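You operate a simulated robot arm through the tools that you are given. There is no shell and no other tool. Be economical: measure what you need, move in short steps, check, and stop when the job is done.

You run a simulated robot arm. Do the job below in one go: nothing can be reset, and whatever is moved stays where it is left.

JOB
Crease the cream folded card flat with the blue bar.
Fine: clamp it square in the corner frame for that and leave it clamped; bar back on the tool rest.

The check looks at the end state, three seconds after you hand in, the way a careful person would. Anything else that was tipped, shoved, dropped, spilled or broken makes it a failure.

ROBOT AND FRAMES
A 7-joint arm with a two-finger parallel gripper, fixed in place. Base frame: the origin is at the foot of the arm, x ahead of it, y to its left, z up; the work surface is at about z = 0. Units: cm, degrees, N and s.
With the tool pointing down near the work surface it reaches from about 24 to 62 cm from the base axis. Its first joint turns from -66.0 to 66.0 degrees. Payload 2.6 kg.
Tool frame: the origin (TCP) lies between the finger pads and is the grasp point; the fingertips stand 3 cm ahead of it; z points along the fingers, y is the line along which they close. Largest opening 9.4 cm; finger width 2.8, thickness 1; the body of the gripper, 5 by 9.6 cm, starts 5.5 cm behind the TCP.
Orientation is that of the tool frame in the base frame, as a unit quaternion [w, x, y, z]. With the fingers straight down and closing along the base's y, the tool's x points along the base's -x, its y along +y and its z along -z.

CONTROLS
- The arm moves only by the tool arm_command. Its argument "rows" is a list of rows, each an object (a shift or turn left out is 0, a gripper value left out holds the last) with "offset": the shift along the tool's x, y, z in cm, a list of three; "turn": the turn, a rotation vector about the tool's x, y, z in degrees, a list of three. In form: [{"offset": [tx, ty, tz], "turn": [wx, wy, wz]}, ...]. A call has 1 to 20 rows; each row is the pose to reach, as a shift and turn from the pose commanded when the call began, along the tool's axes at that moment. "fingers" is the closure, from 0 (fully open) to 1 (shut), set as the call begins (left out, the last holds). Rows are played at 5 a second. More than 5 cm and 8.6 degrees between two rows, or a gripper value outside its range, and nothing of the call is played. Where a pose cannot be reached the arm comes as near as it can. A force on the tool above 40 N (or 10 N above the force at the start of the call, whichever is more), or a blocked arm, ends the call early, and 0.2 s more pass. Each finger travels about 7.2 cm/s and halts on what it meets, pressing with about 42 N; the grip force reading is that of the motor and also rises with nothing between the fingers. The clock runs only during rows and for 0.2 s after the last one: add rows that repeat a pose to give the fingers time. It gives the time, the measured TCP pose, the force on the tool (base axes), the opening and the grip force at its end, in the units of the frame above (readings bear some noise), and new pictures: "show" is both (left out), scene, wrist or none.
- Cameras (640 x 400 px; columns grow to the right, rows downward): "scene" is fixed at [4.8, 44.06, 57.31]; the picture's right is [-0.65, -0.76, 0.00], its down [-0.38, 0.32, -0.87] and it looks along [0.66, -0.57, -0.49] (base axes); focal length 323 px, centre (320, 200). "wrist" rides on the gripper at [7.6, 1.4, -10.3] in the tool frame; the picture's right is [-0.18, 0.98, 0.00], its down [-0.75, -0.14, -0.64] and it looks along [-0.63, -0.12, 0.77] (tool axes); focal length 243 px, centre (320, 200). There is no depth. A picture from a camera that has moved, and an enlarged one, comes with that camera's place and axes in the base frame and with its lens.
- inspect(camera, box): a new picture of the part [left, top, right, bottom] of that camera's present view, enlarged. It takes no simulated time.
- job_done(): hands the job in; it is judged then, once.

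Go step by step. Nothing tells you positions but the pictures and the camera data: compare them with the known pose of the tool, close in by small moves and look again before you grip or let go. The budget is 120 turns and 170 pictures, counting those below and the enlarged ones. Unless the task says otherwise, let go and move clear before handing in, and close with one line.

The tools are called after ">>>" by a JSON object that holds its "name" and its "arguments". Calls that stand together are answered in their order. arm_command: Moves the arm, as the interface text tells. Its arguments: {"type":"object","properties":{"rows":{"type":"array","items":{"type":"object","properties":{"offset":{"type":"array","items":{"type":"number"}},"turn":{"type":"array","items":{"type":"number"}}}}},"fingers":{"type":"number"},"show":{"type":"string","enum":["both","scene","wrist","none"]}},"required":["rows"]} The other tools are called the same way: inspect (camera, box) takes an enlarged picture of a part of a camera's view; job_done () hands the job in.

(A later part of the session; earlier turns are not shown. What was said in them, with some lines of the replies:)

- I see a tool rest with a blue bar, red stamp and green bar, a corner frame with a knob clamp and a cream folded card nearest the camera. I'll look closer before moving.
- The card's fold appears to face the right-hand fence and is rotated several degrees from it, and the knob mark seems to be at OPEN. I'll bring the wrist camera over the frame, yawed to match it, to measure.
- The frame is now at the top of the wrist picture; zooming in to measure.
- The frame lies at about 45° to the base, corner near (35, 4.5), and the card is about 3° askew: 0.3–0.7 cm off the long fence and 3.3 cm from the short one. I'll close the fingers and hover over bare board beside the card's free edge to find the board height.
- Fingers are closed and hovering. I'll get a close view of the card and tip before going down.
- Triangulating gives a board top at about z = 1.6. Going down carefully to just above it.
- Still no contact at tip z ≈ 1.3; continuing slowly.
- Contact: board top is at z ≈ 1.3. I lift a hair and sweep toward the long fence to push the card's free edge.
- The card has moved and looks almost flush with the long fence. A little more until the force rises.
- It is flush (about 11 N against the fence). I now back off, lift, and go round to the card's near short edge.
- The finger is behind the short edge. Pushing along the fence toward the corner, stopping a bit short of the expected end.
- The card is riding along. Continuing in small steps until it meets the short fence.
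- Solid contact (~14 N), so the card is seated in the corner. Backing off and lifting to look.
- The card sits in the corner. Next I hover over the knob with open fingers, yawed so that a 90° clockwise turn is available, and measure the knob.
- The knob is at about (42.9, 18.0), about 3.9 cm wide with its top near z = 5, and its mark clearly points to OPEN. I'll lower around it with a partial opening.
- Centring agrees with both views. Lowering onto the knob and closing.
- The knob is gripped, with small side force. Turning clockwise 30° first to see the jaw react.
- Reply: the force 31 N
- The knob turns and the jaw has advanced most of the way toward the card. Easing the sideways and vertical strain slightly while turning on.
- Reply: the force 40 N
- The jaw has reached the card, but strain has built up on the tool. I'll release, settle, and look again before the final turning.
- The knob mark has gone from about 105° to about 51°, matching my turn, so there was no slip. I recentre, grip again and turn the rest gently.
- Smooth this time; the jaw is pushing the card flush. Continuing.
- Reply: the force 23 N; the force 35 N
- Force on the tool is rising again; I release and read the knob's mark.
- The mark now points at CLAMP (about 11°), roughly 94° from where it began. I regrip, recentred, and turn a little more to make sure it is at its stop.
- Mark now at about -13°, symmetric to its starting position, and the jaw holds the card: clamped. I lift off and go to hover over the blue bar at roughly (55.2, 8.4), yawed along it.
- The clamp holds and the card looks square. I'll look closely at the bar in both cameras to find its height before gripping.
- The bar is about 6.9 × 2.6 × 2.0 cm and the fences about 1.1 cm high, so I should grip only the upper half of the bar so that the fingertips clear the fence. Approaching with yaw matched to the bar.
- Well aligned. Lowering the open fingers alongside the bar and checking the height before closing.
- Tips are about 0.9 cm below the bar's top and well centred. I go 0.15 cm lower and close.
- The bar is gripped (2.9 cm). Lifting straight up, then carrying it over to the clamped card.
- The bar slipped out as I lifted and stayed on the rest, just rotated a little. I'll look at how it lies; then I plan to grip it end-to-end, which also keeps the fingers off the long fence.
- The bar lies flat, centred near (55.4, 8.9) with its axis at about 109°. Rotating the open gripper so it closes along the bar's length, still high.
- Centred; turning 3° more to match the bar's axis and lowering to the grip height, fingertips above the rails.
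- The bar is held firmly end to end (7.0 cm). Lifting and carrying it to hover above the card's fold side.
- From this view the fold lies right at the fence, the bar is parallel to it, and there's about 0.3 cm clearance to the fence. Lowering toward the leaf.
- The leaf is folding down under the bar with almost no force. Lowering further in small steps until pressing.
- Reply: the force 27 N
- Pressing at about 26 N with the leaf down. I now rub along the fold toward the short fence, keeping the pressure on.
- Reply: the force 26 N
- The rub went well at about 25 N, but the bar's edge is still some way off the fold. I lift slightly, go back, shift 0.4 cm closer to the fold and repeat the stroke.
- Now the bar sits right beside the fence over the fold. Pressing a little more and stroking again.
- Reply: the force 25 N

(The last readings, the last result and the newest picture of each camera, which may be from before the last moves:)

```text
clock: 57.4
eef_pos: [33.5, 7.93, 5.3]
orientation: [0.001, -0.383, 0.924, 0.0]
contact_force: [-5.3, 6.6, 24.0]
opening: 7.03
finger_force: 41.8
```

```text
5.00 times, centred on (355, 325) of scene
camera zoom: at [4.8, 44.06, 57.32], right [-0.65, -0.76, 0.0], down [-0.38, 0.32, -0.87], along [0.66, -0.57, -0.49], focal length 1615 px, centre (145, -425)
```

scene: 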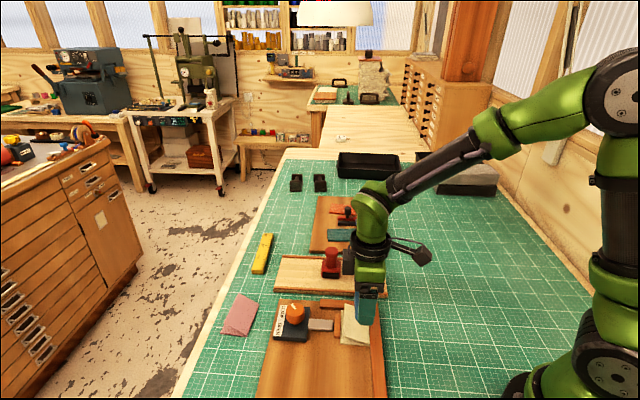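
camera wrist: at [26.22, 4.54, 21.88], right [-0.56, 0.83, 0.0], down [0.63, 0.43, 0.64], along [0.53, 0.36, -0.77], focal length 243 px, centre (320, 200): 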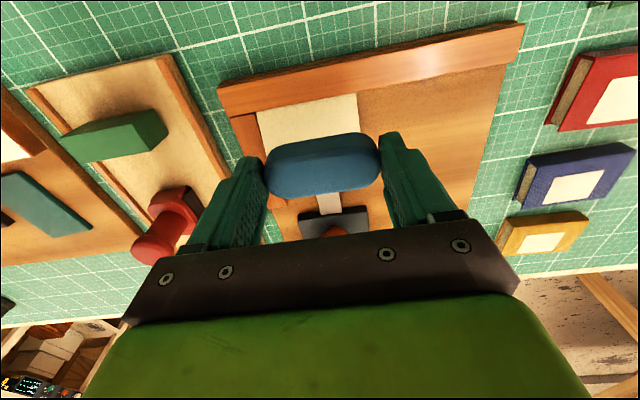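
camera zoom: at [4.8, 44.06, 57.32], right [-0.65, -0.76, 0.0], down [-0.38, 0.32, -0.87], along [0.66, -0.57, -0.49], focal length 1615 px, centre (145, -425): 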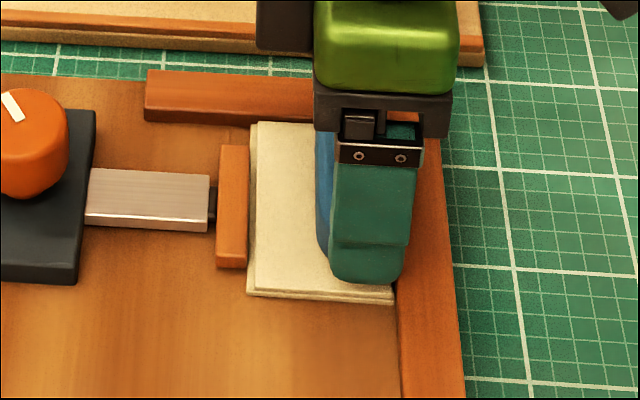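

Lifting to see whether the leaf stays down.

>>> {"name": "arm_command", "arguments": {"rows": [{"offset": [0, 0, -0.5]}, {"offset": [0, 0, -2]}, {"offset": [0, 0, -5]}, {"offset": [0, 0, -8]}, {"offset": [4, 0, -10]}, {"offset": [4, 0, -10]}], "show": "none"}}

>>> {"name": "inspect", "arguments": {"camera": "scene", "box": [310, 285, 400, 365]}}

>>> {"name": "inspect", "arguments": {"camera": "wrist", "box": [180, 60, 460, 240]}}

```text
clock: 58.8
eef_pos: [30.68, 5.23, 15.34]
orientation: [0.0, -0.383, 0.924, 0.001]
contact_force: [-0.3, 0.4, -0.7]
opening: 7.01
finger_force: 42.6
```

```text
5.00 times, centred on (355, 325) of scene
camera zoom: at [4.8, 44.06, 57.31], right [-0.65, -0.76, 0.0], down [-0.38, 0.32, -0.87], along [0.66, -0.57, -0.49], focal length 1615 px, centre (145, -425)
```

zoom: 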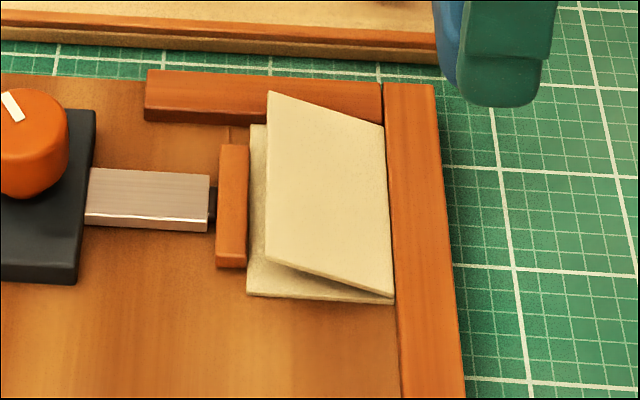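

```text
2.22 times, centred on (320, 150) of wrist
camera zoom: at [24.19, 0.68, 25.69], right [-0.56, 0.83, 0.0], down [0.63, 0.43, 0.64], along [0.53, 0.36, -0.77], focal length 539 px, centre (320, 311)
```

zoom: 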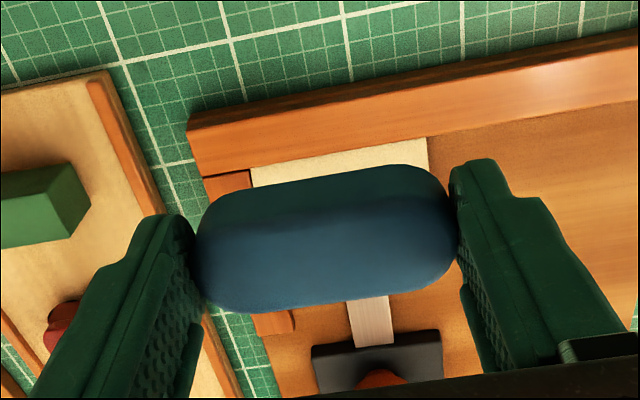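

The leaf sprang back to nearly its earlier angle, so short strokes aren't enough. I'll do a full-length stroke: start with the bar beyond the card's near end and rub the whole fold up to the corner.

>>> {"name": "arm_command", "arguments": {"rows": [{"offset": [-2, 3.5, 0]}, {"offset": [-3.92, 6.89, 0]}, {"offset": [-3.92, 6.89, 4]}, {"offset": [-3.92, 6.89, 7]}, {"offset": [-3.92, 6.89, 8.5]}, {"offset": [-3.92, 6.89, 9.2]}, {"offset": [-3.92, 6.89, 9.5]}, {"offset": [-3.92, 6.89, 9.5]}], "show": "none"}}

>>> {"name": "inspect", "arguments": {"camera": "scene", "box": [310, 285, 400, 385]}}

>>> {"name": "inspect", "arguments": {"camera": "wrist", "box": [180, 60, 460, 240]}}

```text
clock: 60.6
eef_pos: [28.59, 12.67, 5.72]
orientation: [0.0, -0.382, 0.924, 0.0]
contact_force: [0.2, 0.1, 0.4]
opening: 7.01
finger_force: 41.8
```

```text
4.00 times, centred on (355, 335) of scene
camera zoom: at [4.8, 44.06, 57.31], right [-0.65, -0.76, 0.0], down [-0.38, 0.32, -0.87], along [0.66, -0.57, -0.49], focal length 1292 px, centre (180, -340)
```

zoom: 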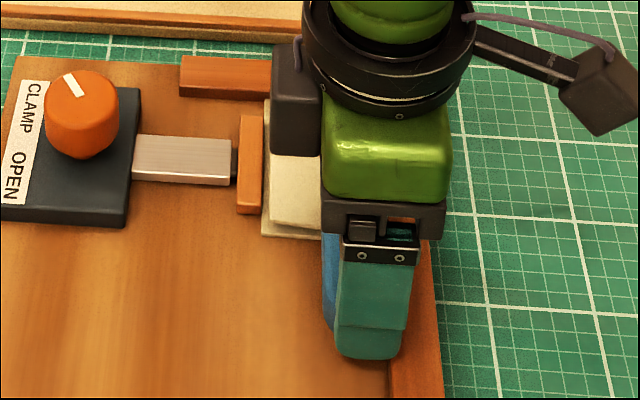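

```text
2.22 times, centred on (320, 150) of wrist
camera zoom: at [22.04, 8.23, 16.09], right [-0.56, 0.83, 0.0], down [0.63, 0.43, 0.64], along [0.53, 0.36, -0.77], focal length 539 px, centre (320, 311)
```

zoom: 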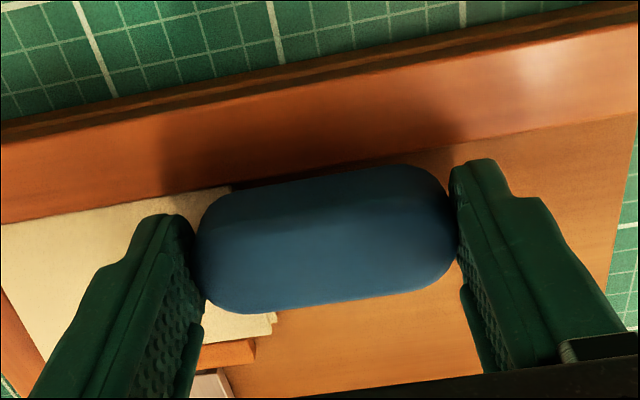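

>>> {"name": "arm_command", "arguments": {"rows": [{"offset": [0, 0, 0.15]}, {"offset": [0, 0, 0.25]}, {"offset": [0, 0, 0.3]}], "show": "none"}}

```text
clock: 61.4
eef_pos: [28.52, 12.75, 5.55]
orientation: [0.0, -0.383, 0.924, 0.0]
contact_force: [0.6, 0.7, -0.1]
opening: 7.02
finger_force: 41.9
```

>>> {"name": "arm_command", "arguments": {"rows": [{"offset": [0, 0, 0.15]}, {"offset": [0, 0, 0.3]}, {"offset": [0, 0, 0.3]}], "show": "none"}}

>>> {"name": "inspect", "arguments": {"camera": "scene", "box": [310, 285, 400, 385]}}

```text
clock: 62.2
eef_pos: [28.47, 12.74, 5.41]
orientation: [0.002, -0.382, 0.924, 0.0]
contact_force: [-2.5, -0.2, 20.8]
opening: 7.03
finger_force: 42.0
```

```text
4.00 times, centred on (355, 335) of scene
camera zoom: at [4.8, 44.06, 57.32], right [-0.65, -0.76, 0.0], down [-0.38, 0.32, -0.87], along [0.66, -0.57, -0.49], focal length 1292 px, centre (180, -340)
```

zoom: 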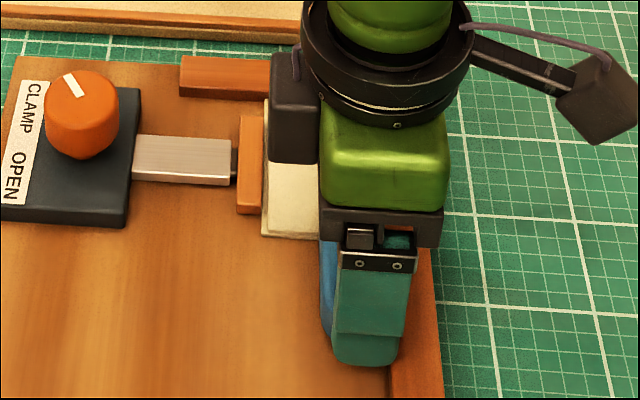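

Leaf is flat and 21 N is on. Now the long stroke along the entire fold toward the corner.

>>> {"name": "arm_command", "arguments": {"rows": [{"offset": [0, -0.35, 0.05]}, {"offset": [0, -0.7, 0.05]}, {"offset": [0, -1.05, 0.05]}, {"offset": [0, -1.4, 0.05]}, {"offset": [0, -1.75, 0.05]}, {"offset": [0, -2.1, 0.05]}, {"offset": [0, -2.45, 0.05]}, {"offset": [0, -2.8, 0.05]}, {"offset": [0, -3.15, 0.05]}, {"offset": [0, -3.5, 0.05]}, {"offset": [0, -3.85, 0.05]}, {"offset": [0, -4.2, 0.05]}, {"offset": [0, -4.55, 0.05]}, {"offset": [0, -4.9, 0.05]}, {"offset": [0, -5.25, 0.05]}, {"offset": [0, -5.6, 0.05]}, {"offset": [0, -5.95, 0.05]}, {"offset": [0, -6.3, 0.05]}, {"offset": [0, -6.65, 0.05]}, {"offset": [0, -6.9, 0.05]}], "show": "none"}}

>>> {"name": "inspect", "arguments": {"camera": "scene", "box": [310, 285, 400, 365]}}

>>> {"name": "inspect", "arguments": {"camera": "wrist", "box": [180, 60, 460, 240]}}

```text
clock: 66.4
eef_pos: [33.43, 7.89, 5.16]
orientation: [0.0, -0.383, 0.924, 0.0]
contact_force: [3.0, 5.4, 0.4]
opening: 7.0
finger_force: 42.3
```

```text
5.00 times, centred on (355, 325) of scene
camera zoom: at [4.8, 44.06, 57.31], right [-0.65, -0.76, 0.0], down [-0.38, 0.32, -0.87], along [0.66, -0.57, -0.49], focal length 1615 px, centre (145, -425)
```

zoom: 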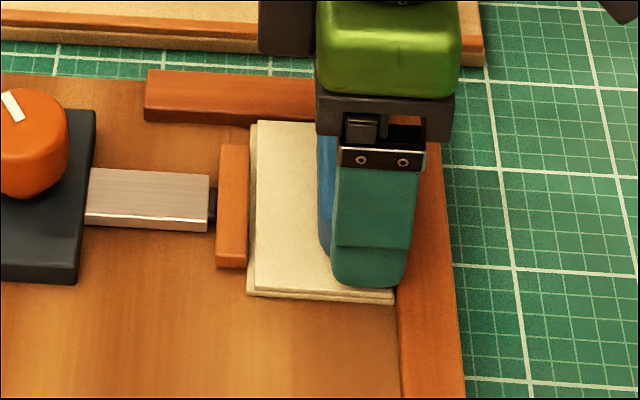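

```text
2.22 times, centred on (320, 150) of wrist
camera zoom: at [26.93, 3.41, 15.48], right [-0.57, 0.82, 0.0], down [0.63, 0.43, 0.64], along [0.53, 0.36, -0.77], focal length 539 px, centre (320, 311)
```

zoom: 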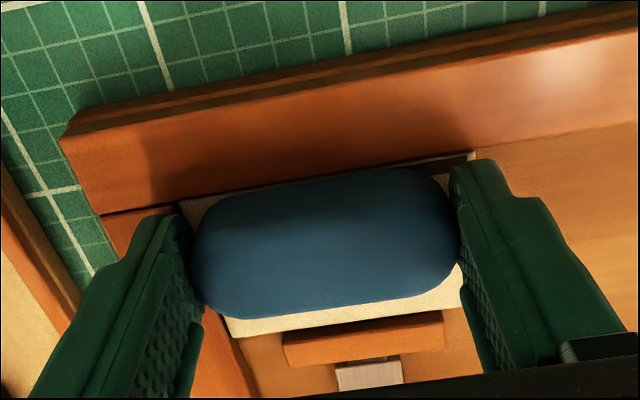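

Force faded during the stroke (the bar slid up a little in the grip). Pressing again here to see whether it takes load.

>>> {"name": "arm_command", "arguments": {"rows": [{"offset": [0, 0, 0.1]}, {"offset": [0, 0, 0.2]}, {"offset": [0, 0, 0.25]}], "show": "none"}}

```text
clock: 67.2
eef_pos: [33.38, 7.81, 5.16]
orientation: [0.002, -0.381, 0.925, -0.001]
contact_force: [-3.4, -2.0, 10.2]
opening: 7.02
finger_force: 42.2
stopped in row 3: the force on the tool passed its limit (the readings are from after the stop); the commanded pose is now the measured one
```

The limit tripped, probably a fingertip meeting a fence top. Lifting straight up to check the leaf angle and how the bar sits in the grip.

>>> {"name": "arm_command", "arguments": {"rows": [{"offset": [0, 0, -0.5]}, {"offset": [0, 0, -2]}, {"offset": [0, 0, -5]}, {"offset": [0, 0, -8]}, {"offset": [4, 0, -10]}, {"offset": [4, 0, -10]}], "show": "none"}}

>>> {"name": "inspect", "arguments": {"camera": "scene", "box": [310, 285, 400, 365]}}

>>> {"name": "inspect", "arguments": {"camera": "scene", "box": [350, 230, 450, 320]}}

```text
clock: 68.6
eef_pos: [30.71, 5.01, 15.02]
orientation: [0.002, -0.381, 0.925, -0.001]
contact_force: [-0.6, -0.7, 0.1]
opening: 7.02
finger_force: 41.2
```

```text
5.00 times, centred on (355, 325) of scene
camera zoom: at [4.8, 44.06, 57.31], right [-0.65, -0.76, 0.0], down [-0.38, 0.32, -0.87], along [0.66, -0.57, -0.49], focal length 1615 px, centre (145, -425)
```

zoom: 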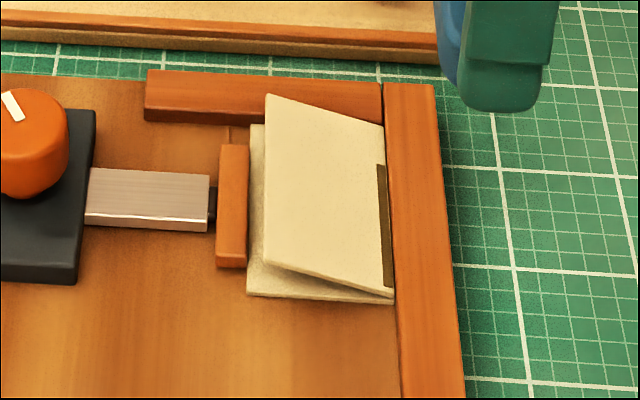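

```text
4.44 times, centred on (400, 275) of scene
camera zoom: at [4.8, 44.06, 57.31], right [-0.65, -0.76, 0.0], down [-0.38, 0.32, -0.87], along [0.66, -0.57, -0.49], focal length 1435 px, centre (-36, -133)
```

zoom: 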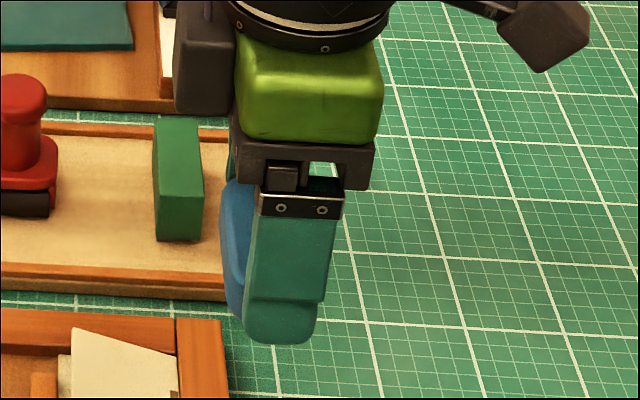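

Useful feedback: a dark burnished strip now shows on the fold, covering roughly the middle (r ≈ 1.8–7.4 of 8 cm); both ends remain. The bar has slid up in the fingers, so I'll set it on the bare frame board and regrip it higher.

>>> {"name": "arm_command", "arguments": {"rows": [{"offset": [-3, 3, 0]}, {"offset": [-5.5, 6, 0]}, {"offset": [-7.1, 9, 0]}, {"offset": [-7.1, 10.1, 1]}, {"offset": [-7.1, 10.1, 5]}, {"offset": [-7.1, 10.1, 8]}, {"offset": [-7.1, 10.1, 9.3]}, {"offset": [-7.1, 10.1, 9.5]}, {"offset": [-7.1, 10.1, 9.5]}], "show": "none"}}

>>> {"name": "inspect", "arguments": {"camera": "scene", "box": [280, 290, 400, 400]}}

```text
clock: 70.6
eef_pos: [28.67, 17.25, 5.46]
orientation: [0.001, -0.382, 0.924, 0.0]
contact_force: [0.1, -0.4, -1.4]
opening: 7.02
finger_force: 42.0
```

```text
3.64 times, centred on (340, 345) of scene
camera zoom: at [4.8, 44.06, 57.31], right [-0.65, -0.76, 0.0], down [-0.38, 0.32, -0.87], along [0.66, -0.57, -0.49], focal length 1174 px, centre (247, -327)
```

zoom: 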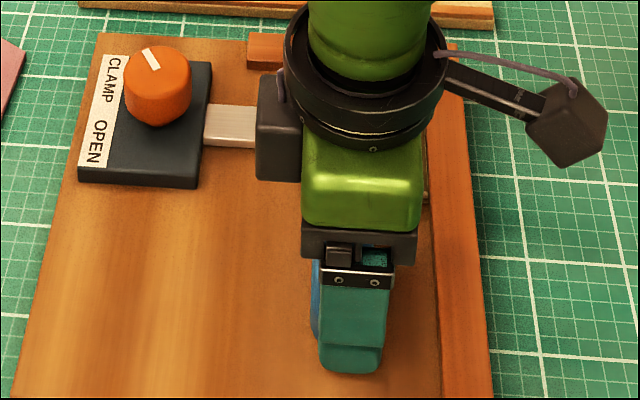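

Lowering slowly until the bar touches the board.

>>> {"name": "arm_command", "arguments": {"rows": [{"offset": [0, 0, 0.2]}, {"offset": [0, 0, 0.3]}, {"offset": [0, 0, 0.4]}], "show": "none"}}

>>> {"name": "arm_command", "arguments": {"rows": [{"offset": [0, 0, 0.1]}, {"offset": [0, 0, 0.2]}, {"offset": [0, 0, 0.3]}], "show": "none"}}

```text
clock: 71.4
eef_pos: [28.55, 17.22, 5.23]
orientation: [0.001, -0.381, 0.925, -0.001]
contact_force: [0.5, -0.2, -1.0]
opening: 7.0
finger_force: 42.1
```

```text
clock: 72.2
eef_pos: [28.37, 17.2, 4.87]
orientation: [0.001, -0.381, 0.924, 0.0]
contact_force: [0.3, -0.1, -1.0]
opening: 7.01
finger_force: 42.1
```

>>> {"name": "arm_command", "arguments": {"rows": [{"offset": [0, 0, 0.1]}, {"offset": [0, 0, 0.2]}, {"offset": [0, 0, 0.25]}], "show": "none"}}

```text
clock: 73.0
eef_pos: [28.58, 17.26, 4.69]
orientation: [0.002, -0.381, 0.924, -0.001]
contact_force: [0.1, -0.2, -0.7]
opening: 6.99
finger_force: 41.8
```

>>> {"name": "arm_command", "arguments": {"rows": [{"offset": [0, 0, 0.08]}, {"offset": [0, 0, 0.16]}, {"offset": [0, 0, 0.2]}], "show": "none"}}

>>> {"name": "inspect", "arguments": {"camera": "wrist", "box": [180, 60, 460, 240]}}

```text
clock: 73.8
eef_pos: [28.53, 17.17, 4.5]
orientation: [0.003, -0.382, 0.924, 0.0]
contact_force: [-6.3, -3.0, 27.9]
opening: 7.03
finger_force: 41.8
```

```text
2.22 times, centred on (320, 150) of wrist
camera zoom: at [22.05, 12.75, 14.79], right [-0.56, 0.83, 0.0], down [0.63, 0.43, 0.65], along [0.53, 0.36, -0.76], focal length 539 px, centre (320, 311)
```

zoom: 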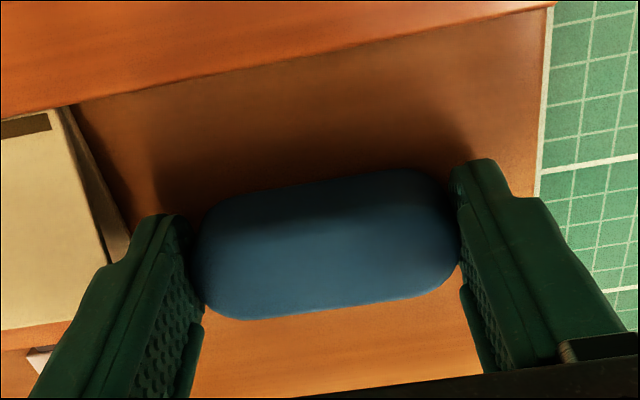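

Touching: the bar's underside is only ~0.25 cm below the tips. I release it here, raise the hand 0.75 cm and grip again.

>>> {"name": "arm_command", "arguments": {"rows": [{"offset": [0, 0, -0.1]}, {"offset": [0, 0, -0.12]}], "show": "none"}}

>>> {"name": "arm_command", "arguments": {"fingers": 0.12, "rows": [{"offset": [0, 0, 0]}, {"offset": [0, 0, 0]}, {"offset": [0, 0, -0.3]}, {"offset": [0, 0, -0.65]}, {"offset": [0, 0, -0.65]}], "show": "none"}}

>>> {"name": "inspect", "arguments": {"camera": "wrist", "box": [180, 60, 460, 240]}}

>>> {"name": "inspect", "arguments": {"camera": "scene", "box": [310, 300, 400, 400]}}

```text
clock: 74.4
eef_pos: [28.57, 17.09, 4.61]
orientation: [0.001, -0.383, 0.924, -0.001]
contact_force: [1.0, 2.7, 8.6]
opening: 7.0
finger_force: 41.4
```

```text
clock: 75.6
eef_pos: [28.53, 17.09, 5.3]
orientation: [0.001, -0.382, 0.924, -0.002]
contact_force: [0.8, -0.3, -0.5]
opening: 8.27
finger_force: 0.0
```

```text
2.22 times, centred on (320, 150) of wrist
camera zoom: at [22.0, 12.68, 15.43], right [-0.56, 0.83, 0.0], down [0.63, 0.43, 0.64], along [0.53, 0.36, -0.77], focal length 539 px, centre (320, 311)
```

zoom: 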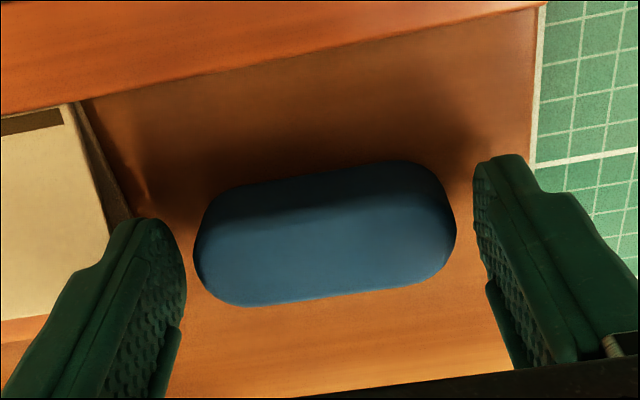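

```text
4.00 times, centred on (355, 350) of scene
camera zoom: at [4.8, 44.06, 57.31], right [-0.65, -0.76, 0.0], down [-0.38, 0.32, -0.87], along [0.66, -0.57, -0.49], focal length 1292 px, centre (180, -400)
```

zoom: 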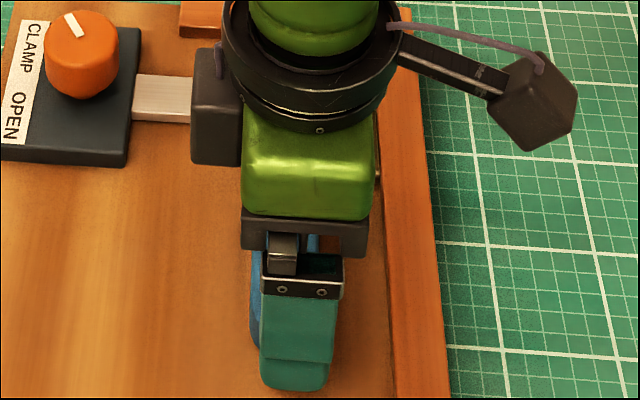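

>>> {"name": "arm_command", "arguments": {"fingers": 1, "rows": [{"offset": [0, 0, 0]}, {"offset": [0, 0, 0]}, {"offset": [0, 0, 0]}], "show": "none"}}

>>> {"name": "arm_command", "arguments": {"rows": [{"offset": [0, 0, -1]}, {"offset": [0, 0, -3]}, {"offset": [0, 0, -5]}, {"offset": [0, 0, -5]}], "show": "none"}}

>>> {"name": "inspect", "arguments": {"camera": "wrist", "box": [180, 60, 460, 240]}}

```text
clock: 76.4
eef_pos: [28.57, 17.1, 5.27]
orientation: [0.0, -0.381, 0.924, 0.0]
contact_force: [0.0, -1.0, 1.2]
opening: 7.01
finger_force: 42.0
```

```text
clock: 77.4
eef_pos: [28.55, 17.08, 9.98]
orientation: [0.001, -0.382, 0.924, 0.0]
contact_force: [0.4, 0.2, -0.9]
opening: 7.0
finger_force: 42.0
```

```text
2.22 times, centred on (320, 150) of wrist
camera zoom: at [22.05, 12.71, 20.35], right [-0.56, 0.83, 0.0], down [0.63, 0.43, 0.64], along [0.53, 0.36, -0.77], focal length 539 px, centre (320, 311)
```

zoom: 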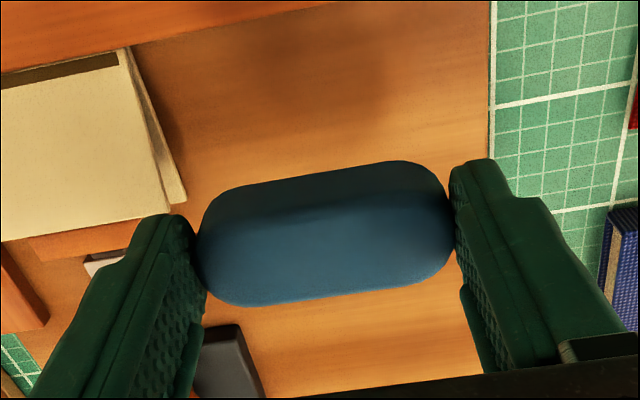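

Held again with the bar protruding ~1 cm. Going to the far part of the fold and lowering.

>>> {"name": "arm_command", "arguments": {"rows": [{"offset": [1, -2.5, -1]}, {"offset": [2, -5, -1]}, {"offset": [2.95, -8, -1]}, {"offset": [2.95, -8, 1.5]}, {"offset": [2.95, -8, 3]}, {"offset": [2.95, -8, 3.7]}, {"offset": [2.95, -8, 4.1]}, {"offset": [2.95, -8, 4.2]}], "show": "none"}}

>>> {"name": "inspect", "arguments": {"camera": "wrist", "box": [180, 60, 460, 240]}}

```text
clock: 79.2
eef_pos: [32.08, 9.41, 6.09]
orientation: [0.001, -0.382, 0.924, -0.001]
contact_force: [-0.1, 0.5, -0.1]
opening: 7.04
finger_force: 41.9
```

```text
2.22 times, centred on (320, 150) of wrist
camera zoom: at [25.6, 4.96, 16.21], right [-0.56, 0.83, 0.0], down [0.63, 0.43, 0.64], along [0.53, 0.36, -0.77], focal length 539 px, centre (320, 311)
```

zoom: 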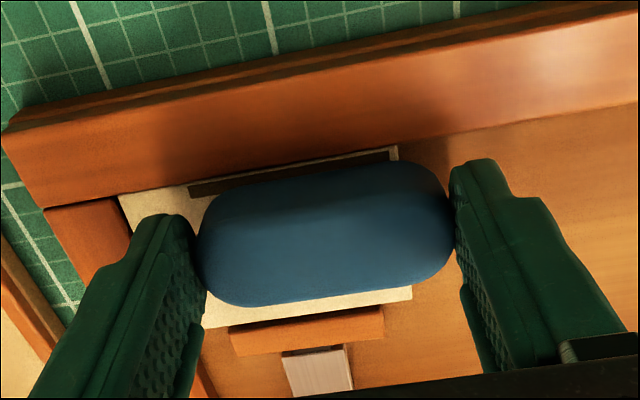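

The strip now clearly runs from about r = 2 cm to the near end; only the last 2 cm at the corner remain. Pressing and stroking toward the corner.

>>> {"name": "arm_command", "arguments": {"rows": [{"offset": [0, 0, 0.15]}, {"offset": [0, 0, 0.3]}, {"offset": [0, 0, 0.4]}], "show": "none"}}

```text
clock: 80.0
eef_pos: [32.14, 9.47, 5.67]
orientation: [0.002, -0.382, 0.924, -0.001]
contact_force: [-8.9, -0.2, 30.7]
opening: 7.06
finger_force: 42.0
```

>>> {"name": "arm_command", "arguments": {"rows": [{"offset": [0, -0.25, -0.08]}, {"offset": [0, -0.5, -0.08]}, {"offset": [0, -0.75, -0.06]}, {"offset": [0, -1.0, -0.06]}, {"offset": [0, -1.25, -0.04]}], "show": "none"}}

>>> {"name": "inspect", "arguments": {"camera": "wrist", "box": [180, 60, 460, 240]}}

```text
clock: 81.2
eef_pos: [32.94, 8.5, 5.67]
orientation: [0.002, -0.383, 0.924, 0.0]
contact_force: [-5.2, 6.4, 20.8]
opening: 7.01
finger_force: 42.1
```

```text
2.22 times, centred on (320, 150) of wrist
camera zoom: at [26.51, 4.07, 15.92], right [-0.56, 0.83, 0.0], down [0.63, 0.43, 0.64], along [0.53, 0.36, -0.77], focal length 539 px, centre (320, 311)
```

zoom: 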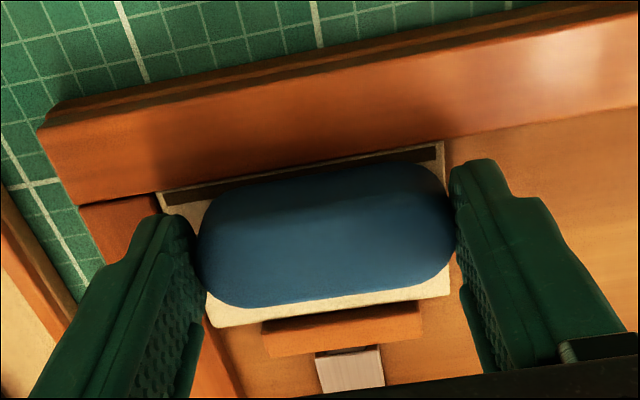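

The strip has extended almost to the corner. Finishing the last bit of the stroke.

>>> {"name": "arm_command", "arguments": {"rows": [{"offset": [0, -0.25, 0]}, {"offset": [0, -0.5, 0]}, {"offset": [0, -0.7, 0]}], "show": "none"}}

>>> {"name": "inspect", "arguments": {"camera": "wrist", "box": [180, 60, 460, 240]}}

>>> {"name": "inspect", "arguments": {"camera": "scene", "box": [310, 285, 400, 365]}}

```text
clock: 82.0
eef_pos: [33.55, 7.97, 5.7]
orientation: [0.001, -0.381, 0.925, 0.0]
contact_force: [-3.4, 5.1, 18.3]
opening: 7.02
finger_force: 42.5
```

```text
2.22 times, centred on (320, 150) of wrist
camera zoom: at [26.96, 3.53, 15.91], right [-0.56, 0.83, 0.0], down [0.63, 0.43, 0.64], along [0.53, 0.36, -0.77], focal length 539 px, centre (320, 311)
```

zoom: 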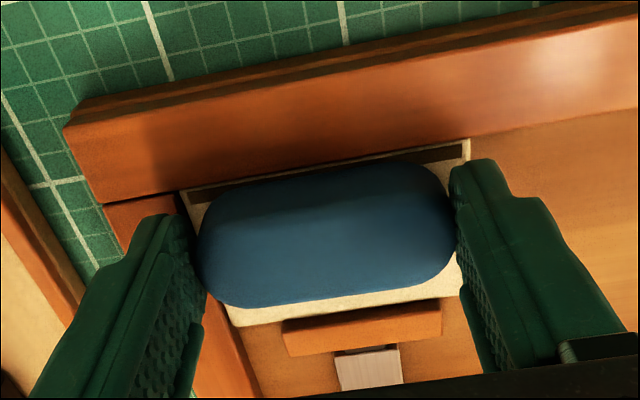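

```text
5.00 times, centred on (355, 325) of scene
camera zoom: at [4.8, 44.06, 57.32], right [-0.65, -0.76, 0.0], down [-0.38, 0.32, -0.87], along [0.66, -0.57, -0.49], focal length 1615 px, centre (145, -425)
```

zoom: 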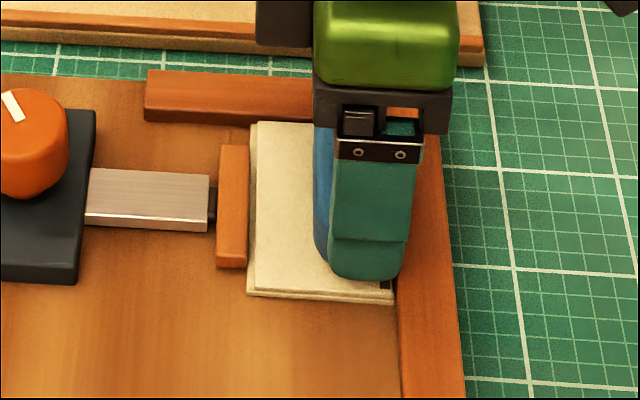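

Lifting straight up to see the result.

>>> {"name": "arm_command", "arguments": {"rows": [{"offset": [0, 0, -0.5]}, {"offset": [0, 0, -2]}, {"offset": [0, 0, -5]}, {"offset": [0, 0, -8]}, {"offset": [4, 0, -10]}, {"offset": [4, 0, -10]}], "show": "none"}}

>>> {"name": "inspect", "arguments": {"camera": "scene", "box": [310, 285, 400, 365]}}

>>> {"name": "inspect", "arguments": {"camera": "wrist", "box": [180, 60, 460, 240]}}

```text
clock: 83.4
eef_pos: [30.4, 5.11, 15.72]
orientation: [0.001, -0.382, 0.924, 0.0]
contact_force: [-0.5, 0.1, -0.7]
opening: 6.99
finger_force: 42.1
```

```text
5.00 times, centred on (355, 325) of scene
camera zoom: at [4.8, 44.06, 57.31], right [-0.65, -0.76, 0.0], down [-0.38, 0.32, -0.87], along [0.66, -0.57, -0.49], focal length 1615 px, centre (145, -425)
```

zoom: 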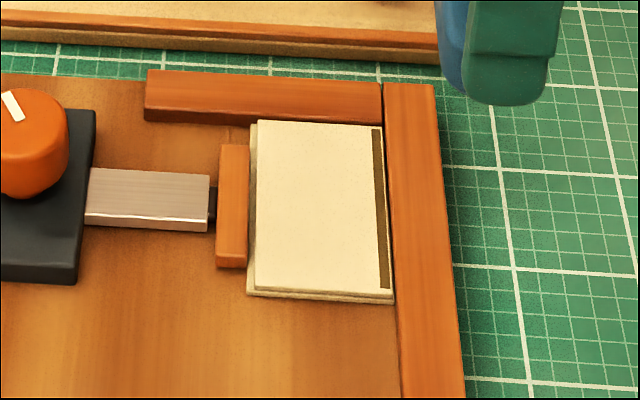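

```text
2.22 times, centred on (320, 150) of wrist
camera zoom: at [23.94, 0.7, 25.97], right [-0.56, 0.83, 0.0], down [0.63, 0.43, 0.64], along [0.53, 0.36, -0.77], focal length 539 px, centre (320, 311)
```

zoom: 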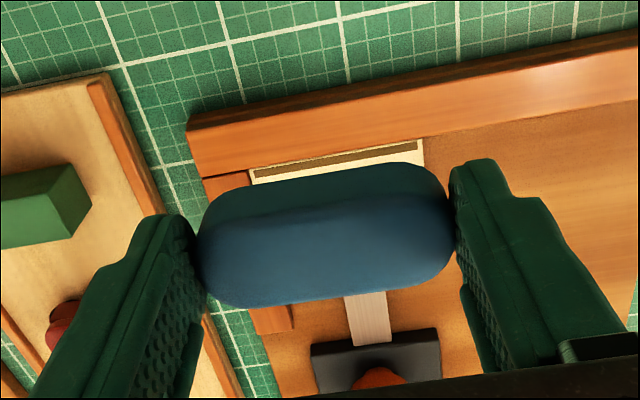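

The leaf now lies flat with a full-length burnished crease, and the card is still clamped. Carrying the bar back over the tool rest.

>>> {"name": "arm_command", "arguments": {"rows": [{"offset": [-2.25, -1.66, 0], "turn": [0, 0, 3]}, {"offset": [-4.5, -3.33, 0], "turn": [0, 0, 6]}, {"offset": [-6.76, -5, 0], "turn": [0, 0, 9]}, {"offset": [-9, -6.65, 0], "turn": [0, 0, 12]}, {"offset": [-11.3, -8.3, 0], "turn": [0, 0, 16]}, {"offset": [-13.5, -10, 0], "turn": [0, 0, 20]}, {"offset": [-15.8, -11.65, 0], "turn": [0, 0, 24]}, {"offset": [-18, -13.3, 0], "turn": [0, 0, 27]}, {"offset": [-20.28, -14.97, 0], "turn": [0, 0, 28.7]}, {"offset": [-20.28, -14.97, 4], "turn": [0, 0, 28.7]}, {"offset": [-20.28, -14.97, 7], "turn": [0, 0, 28.7]}, {"offset": [-20.28, -14.97, 7], "turn": [0, 0, 28.7]}]}}

>>> {"name": "inspect", "arguments": {"camera": "wrist", "box": [180, 60, 460, 240]}}

>>> {"name": "inspect", "arguments": {"camera": "scene", "box": [265, 235, 345, 300]}}

```text
clock: 86.0
eef_pos: [55.48, 8.68, 8.72]
orientation: [0.001, -0.14, 0.99, 0.001]
contact_force: [-0.8, -0.6, -1.2]
opening: 7.03
finger_force: 41.7
camera wrist: at [47.79, 7.88, 19.03], right [-0.1, 1.0, 0.0], down [0.76, 0.07, 0.64], along [0.64, 0.06, -0.77], focal length 243 px, centre (320, 200)
```

scene: 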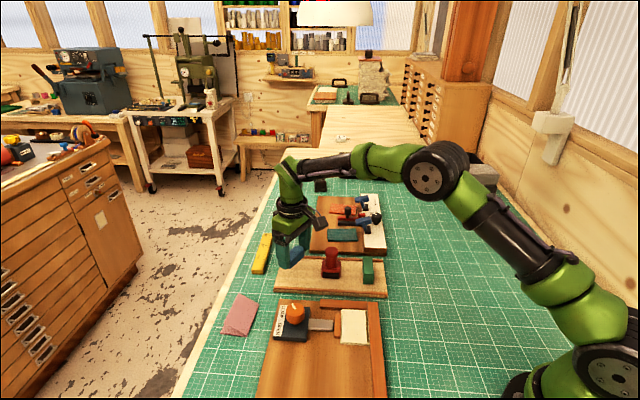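
wrist: 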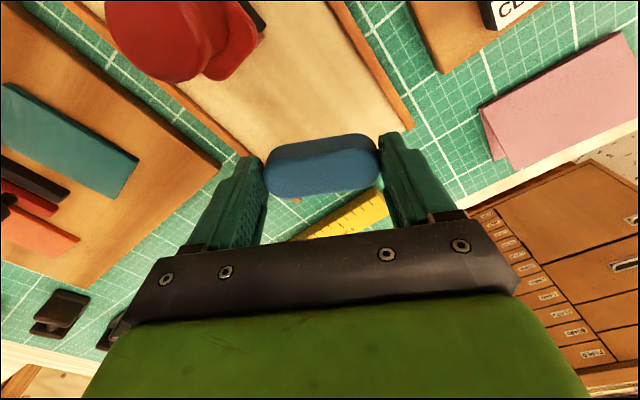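

```text
2.22 times, centred on (320, 150) of wrist
camera zoom: at [47.79, 7.88, 19.03], right [-0.1, 1.0, 0.0], down [0.76, 0.07, 0.64], along [0.64, 0.06, -0.77], focal length 539 px, centre (320, 311)
```

zoom: 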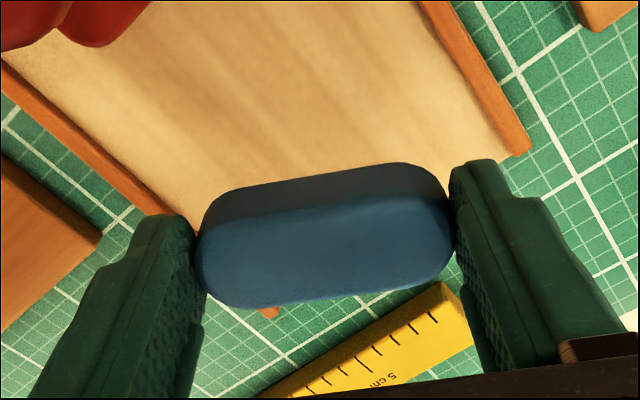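

```text
6.15 times, centred on (305, 268) of scene
camera zoom: at [4.8, 44.06, 57.31], right [-0.65, -0.76, 0.0], down [-0.38, 0.32, -0.87], along [0.66, -0.57, -0.49], focal length 1987 px, centre (412, -215)
```

zoom: 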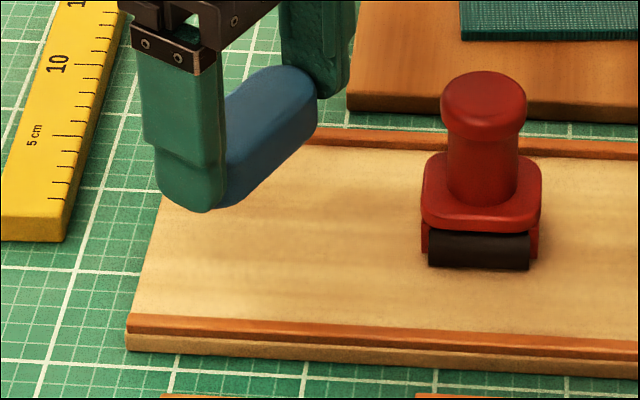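

Positioned over the spot it was picked from. Lowering until it touches.

>>> {"name": "arm_command", "arguments": {"rows": [{"offset": [0.07, 0.1, 1]}, {"offset": [0.07, 0.1, 2.5]}, {"offset": [0.07, 0.1, 3.1]}, {"offset": [0.07, 0.1, 3.3]}, {"offset": [0.07, 0.1, 3.3]}], "show": "none"}}

>>> {"name": "arm_command", "arguments": {"rows": [{"offset": [0, 0, 0.1]}, {"offset": [0, 0, 0.2]}, {"offset": [0, 0, 0.25]}], "show": "none"}}

>>> {"name": "inspect", "arguments": {"camera": "scene", "box": [265, 235, 345, 300]}}

```text
clock: 87.2
eef_pos: [55.4, 8.89, 5.36]
orientation: [0.001, -0.14, 0.99, 0.0]
contact_force: [0.4, 1.1, -0.1]
opening: 7.04
finger_force: 41.6
```

```text
clock: 88.0
eef_pos: [55.57, 8.88, 5.13]
orientation: [0.001, -0.141, 0.99, 0.0]
contact_force: [-0.5, 0.5, -0.8]
opening: 7.0
finger_force: 42.3
```

```text
6.15 times, centred on (305, 268) of scene
camera zoom: at [4.8, 44.06, 57.31], right [-0.65, -0.76, 0.0], down [-0.38, 0.32, -0.87], along [0.66, -0.57, -0.49], focal length 1987 px, centre (412, -215)
```

zoom: 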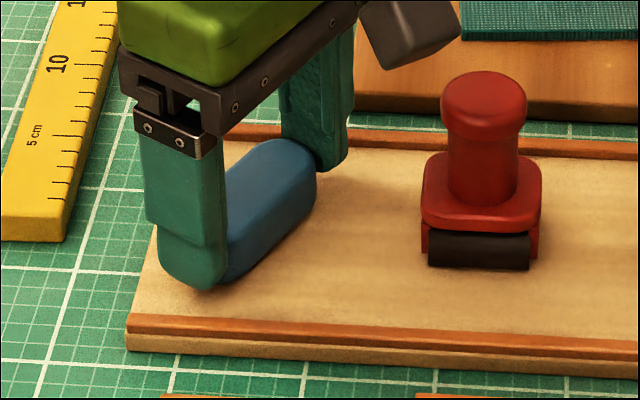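

>>> {"name": "arm_command", "arguments": {"rows": [{"offset": [0, 0, 0.1]}, {"offset": [0, 0, 0.2]}, {"offset": [0, 0, 0.25]}], "show": "none"}}

```text
clock: 88.8
eef_pos: [55.42, 8.96, 5.02]
orientation: [0.001, -0.141, 0.99, 0.0]
contact_force: [-0.5, 0.2, -0.1]
opening: 7.02
finger_force: 41.2
```

>>> {"name": "arm_command", "arguments": {"rows": [{"offset": [0, 0, 0.08]}, {"offset": [0, 0, 0.16]}, {"offset": [0, 0, 0.2]}], "show": "none"}}

>>> {"name": "inspect", "arguments": {"camera": "scene", "box": [265, 235, 345, 300]}}

```text
clock: 89.6
eef_pos: [55.56, 9.13, 4.95]
orientation: [0.003, -0.14, 0.99, 0.001]
contact_force: [-7.6, -1.8, 22.7]
opening: 7.03
finger_force: 41.9
```

```text
6.15 times, centred on (305, 268) of scene
camera zoom: at [4.79, 44.06, 57.32], right [-0.65, -0.76, 0.0], down [-0.38, 0.32, -0.87], along [0.66, -0.57, -0.49], focal length 1987 px, centre (412, -215)
```

zoom: 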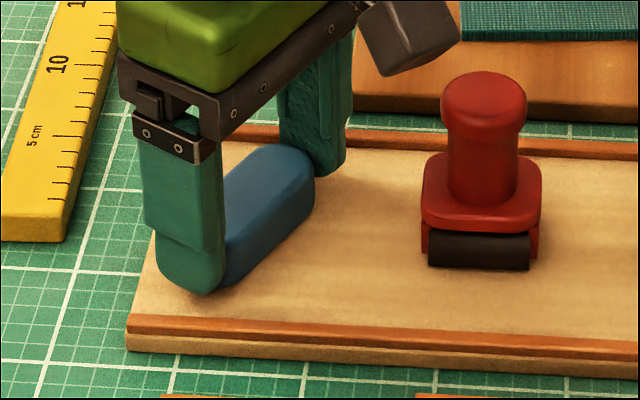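

The bar is down on the rest (22 N contact). Easing off, opening slightly, then lifting clear.

>>> {"name": "arm_command", "arguments": {"rows": [{"offset": [0, 0, -0.1]}, {"offset": [0, 0, -0.12]}], "show": "none"}}

>>> {"name": "arm_command", "arguments": {"fingers": 0.1, "rows": [{"offset": [0, 0, 0]}, {"offset": [0, 0, 0]}, {"offset": [0, 0, -0.5]}, {"offset": [0, 0, -3]}, {"offset": [0, 0, -7]}, {"offset": [0, 0, -11]}, {"offset": [0, 0, -14]}, {"offset": [0, 0, -14]}]}}

>>> {"name": "inspect", "arguments": {"camera": "scene", "box": [260, 240, 400, 360]}}

>>> {"name": "inspect", "arguments": {"camera": "scene", "box": [310, 285, 400, 365]}}

```text
clock: 90.2
eef_pos: [55.59, 9.02, 4.87]
orientation: [0.001, -0.143, 0.99, 0.001]
contact_force: [1.5, 3.7, 12.9]
opening: 7.03
finger_force: 41.9
```

```text
clock: 92.0
eef_pos: [55.45, 8.97, 18.81]
orientation: [0.001, -0.14, 0.99, 0.0]
contact_force: [0.3, 0.9, -0.2]
opening: 8.46
finger_force: 0.0
camera wrist: at [47.73, 8.16, 29.09], right [-0.1, 1.0, 0.0], down [0.76, 0.07, 0.64], along [0.64, 0.06, -0.77], focal length 243 px, centre (320, 200)
```

scene: 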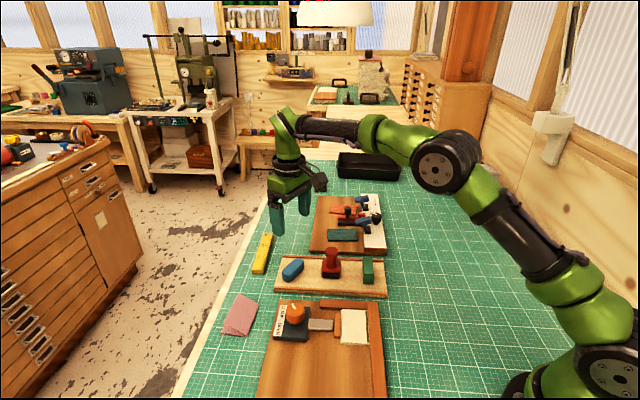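
wrist: 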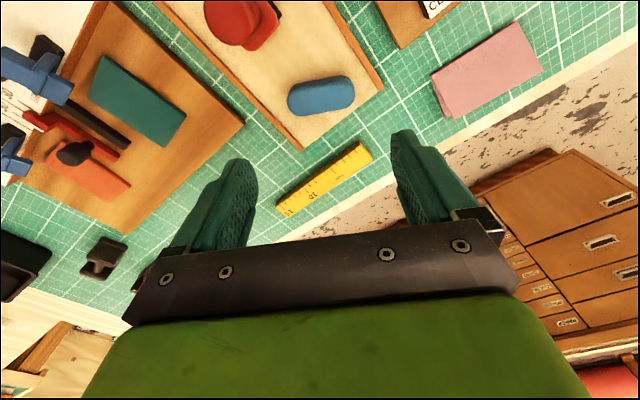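

```text
3.33 times, centred on (330, 300) of scene
camera zoom: at [4.8, 44.06, 57.31], right [-0.65, -0.76, 0.0], down [-0.38, 0.32, -0.87], along [0.66, -0.57, -0.49], focal length 1076 px, centre (287, -133)
```

zoom: 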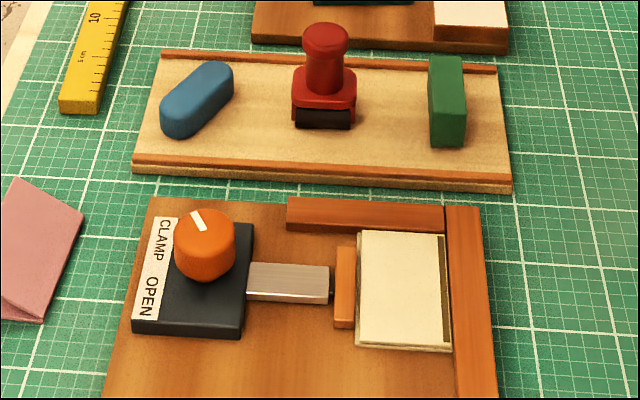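

```text
5.00 times, centred on (355, 325) of scene
camera zoom: at [4.8, 44.06, 57.31], right [-0.65, -0.76, 0.0], down [-0.38, 0.32, -0.87], along [0.66, -0.57, -0.49], focal length 1615 px, centre (145, -425)
```

zoom: 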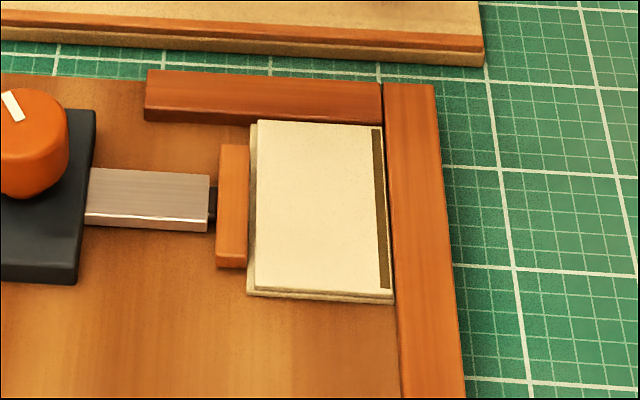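

The card is flat, creased along its whole length and clamped in the corner. The bar is back on the tool rest, nothing else has moved, and the arm is clear, so I'm handing in.

>>> {"name": "job_done", "arguments": {}}

```text
The job is handed in.
```

The cream card is creased flat and left clamped square in the corner frame, and the blue bar is back on the tool rest, lying at a slight angle to how it started.
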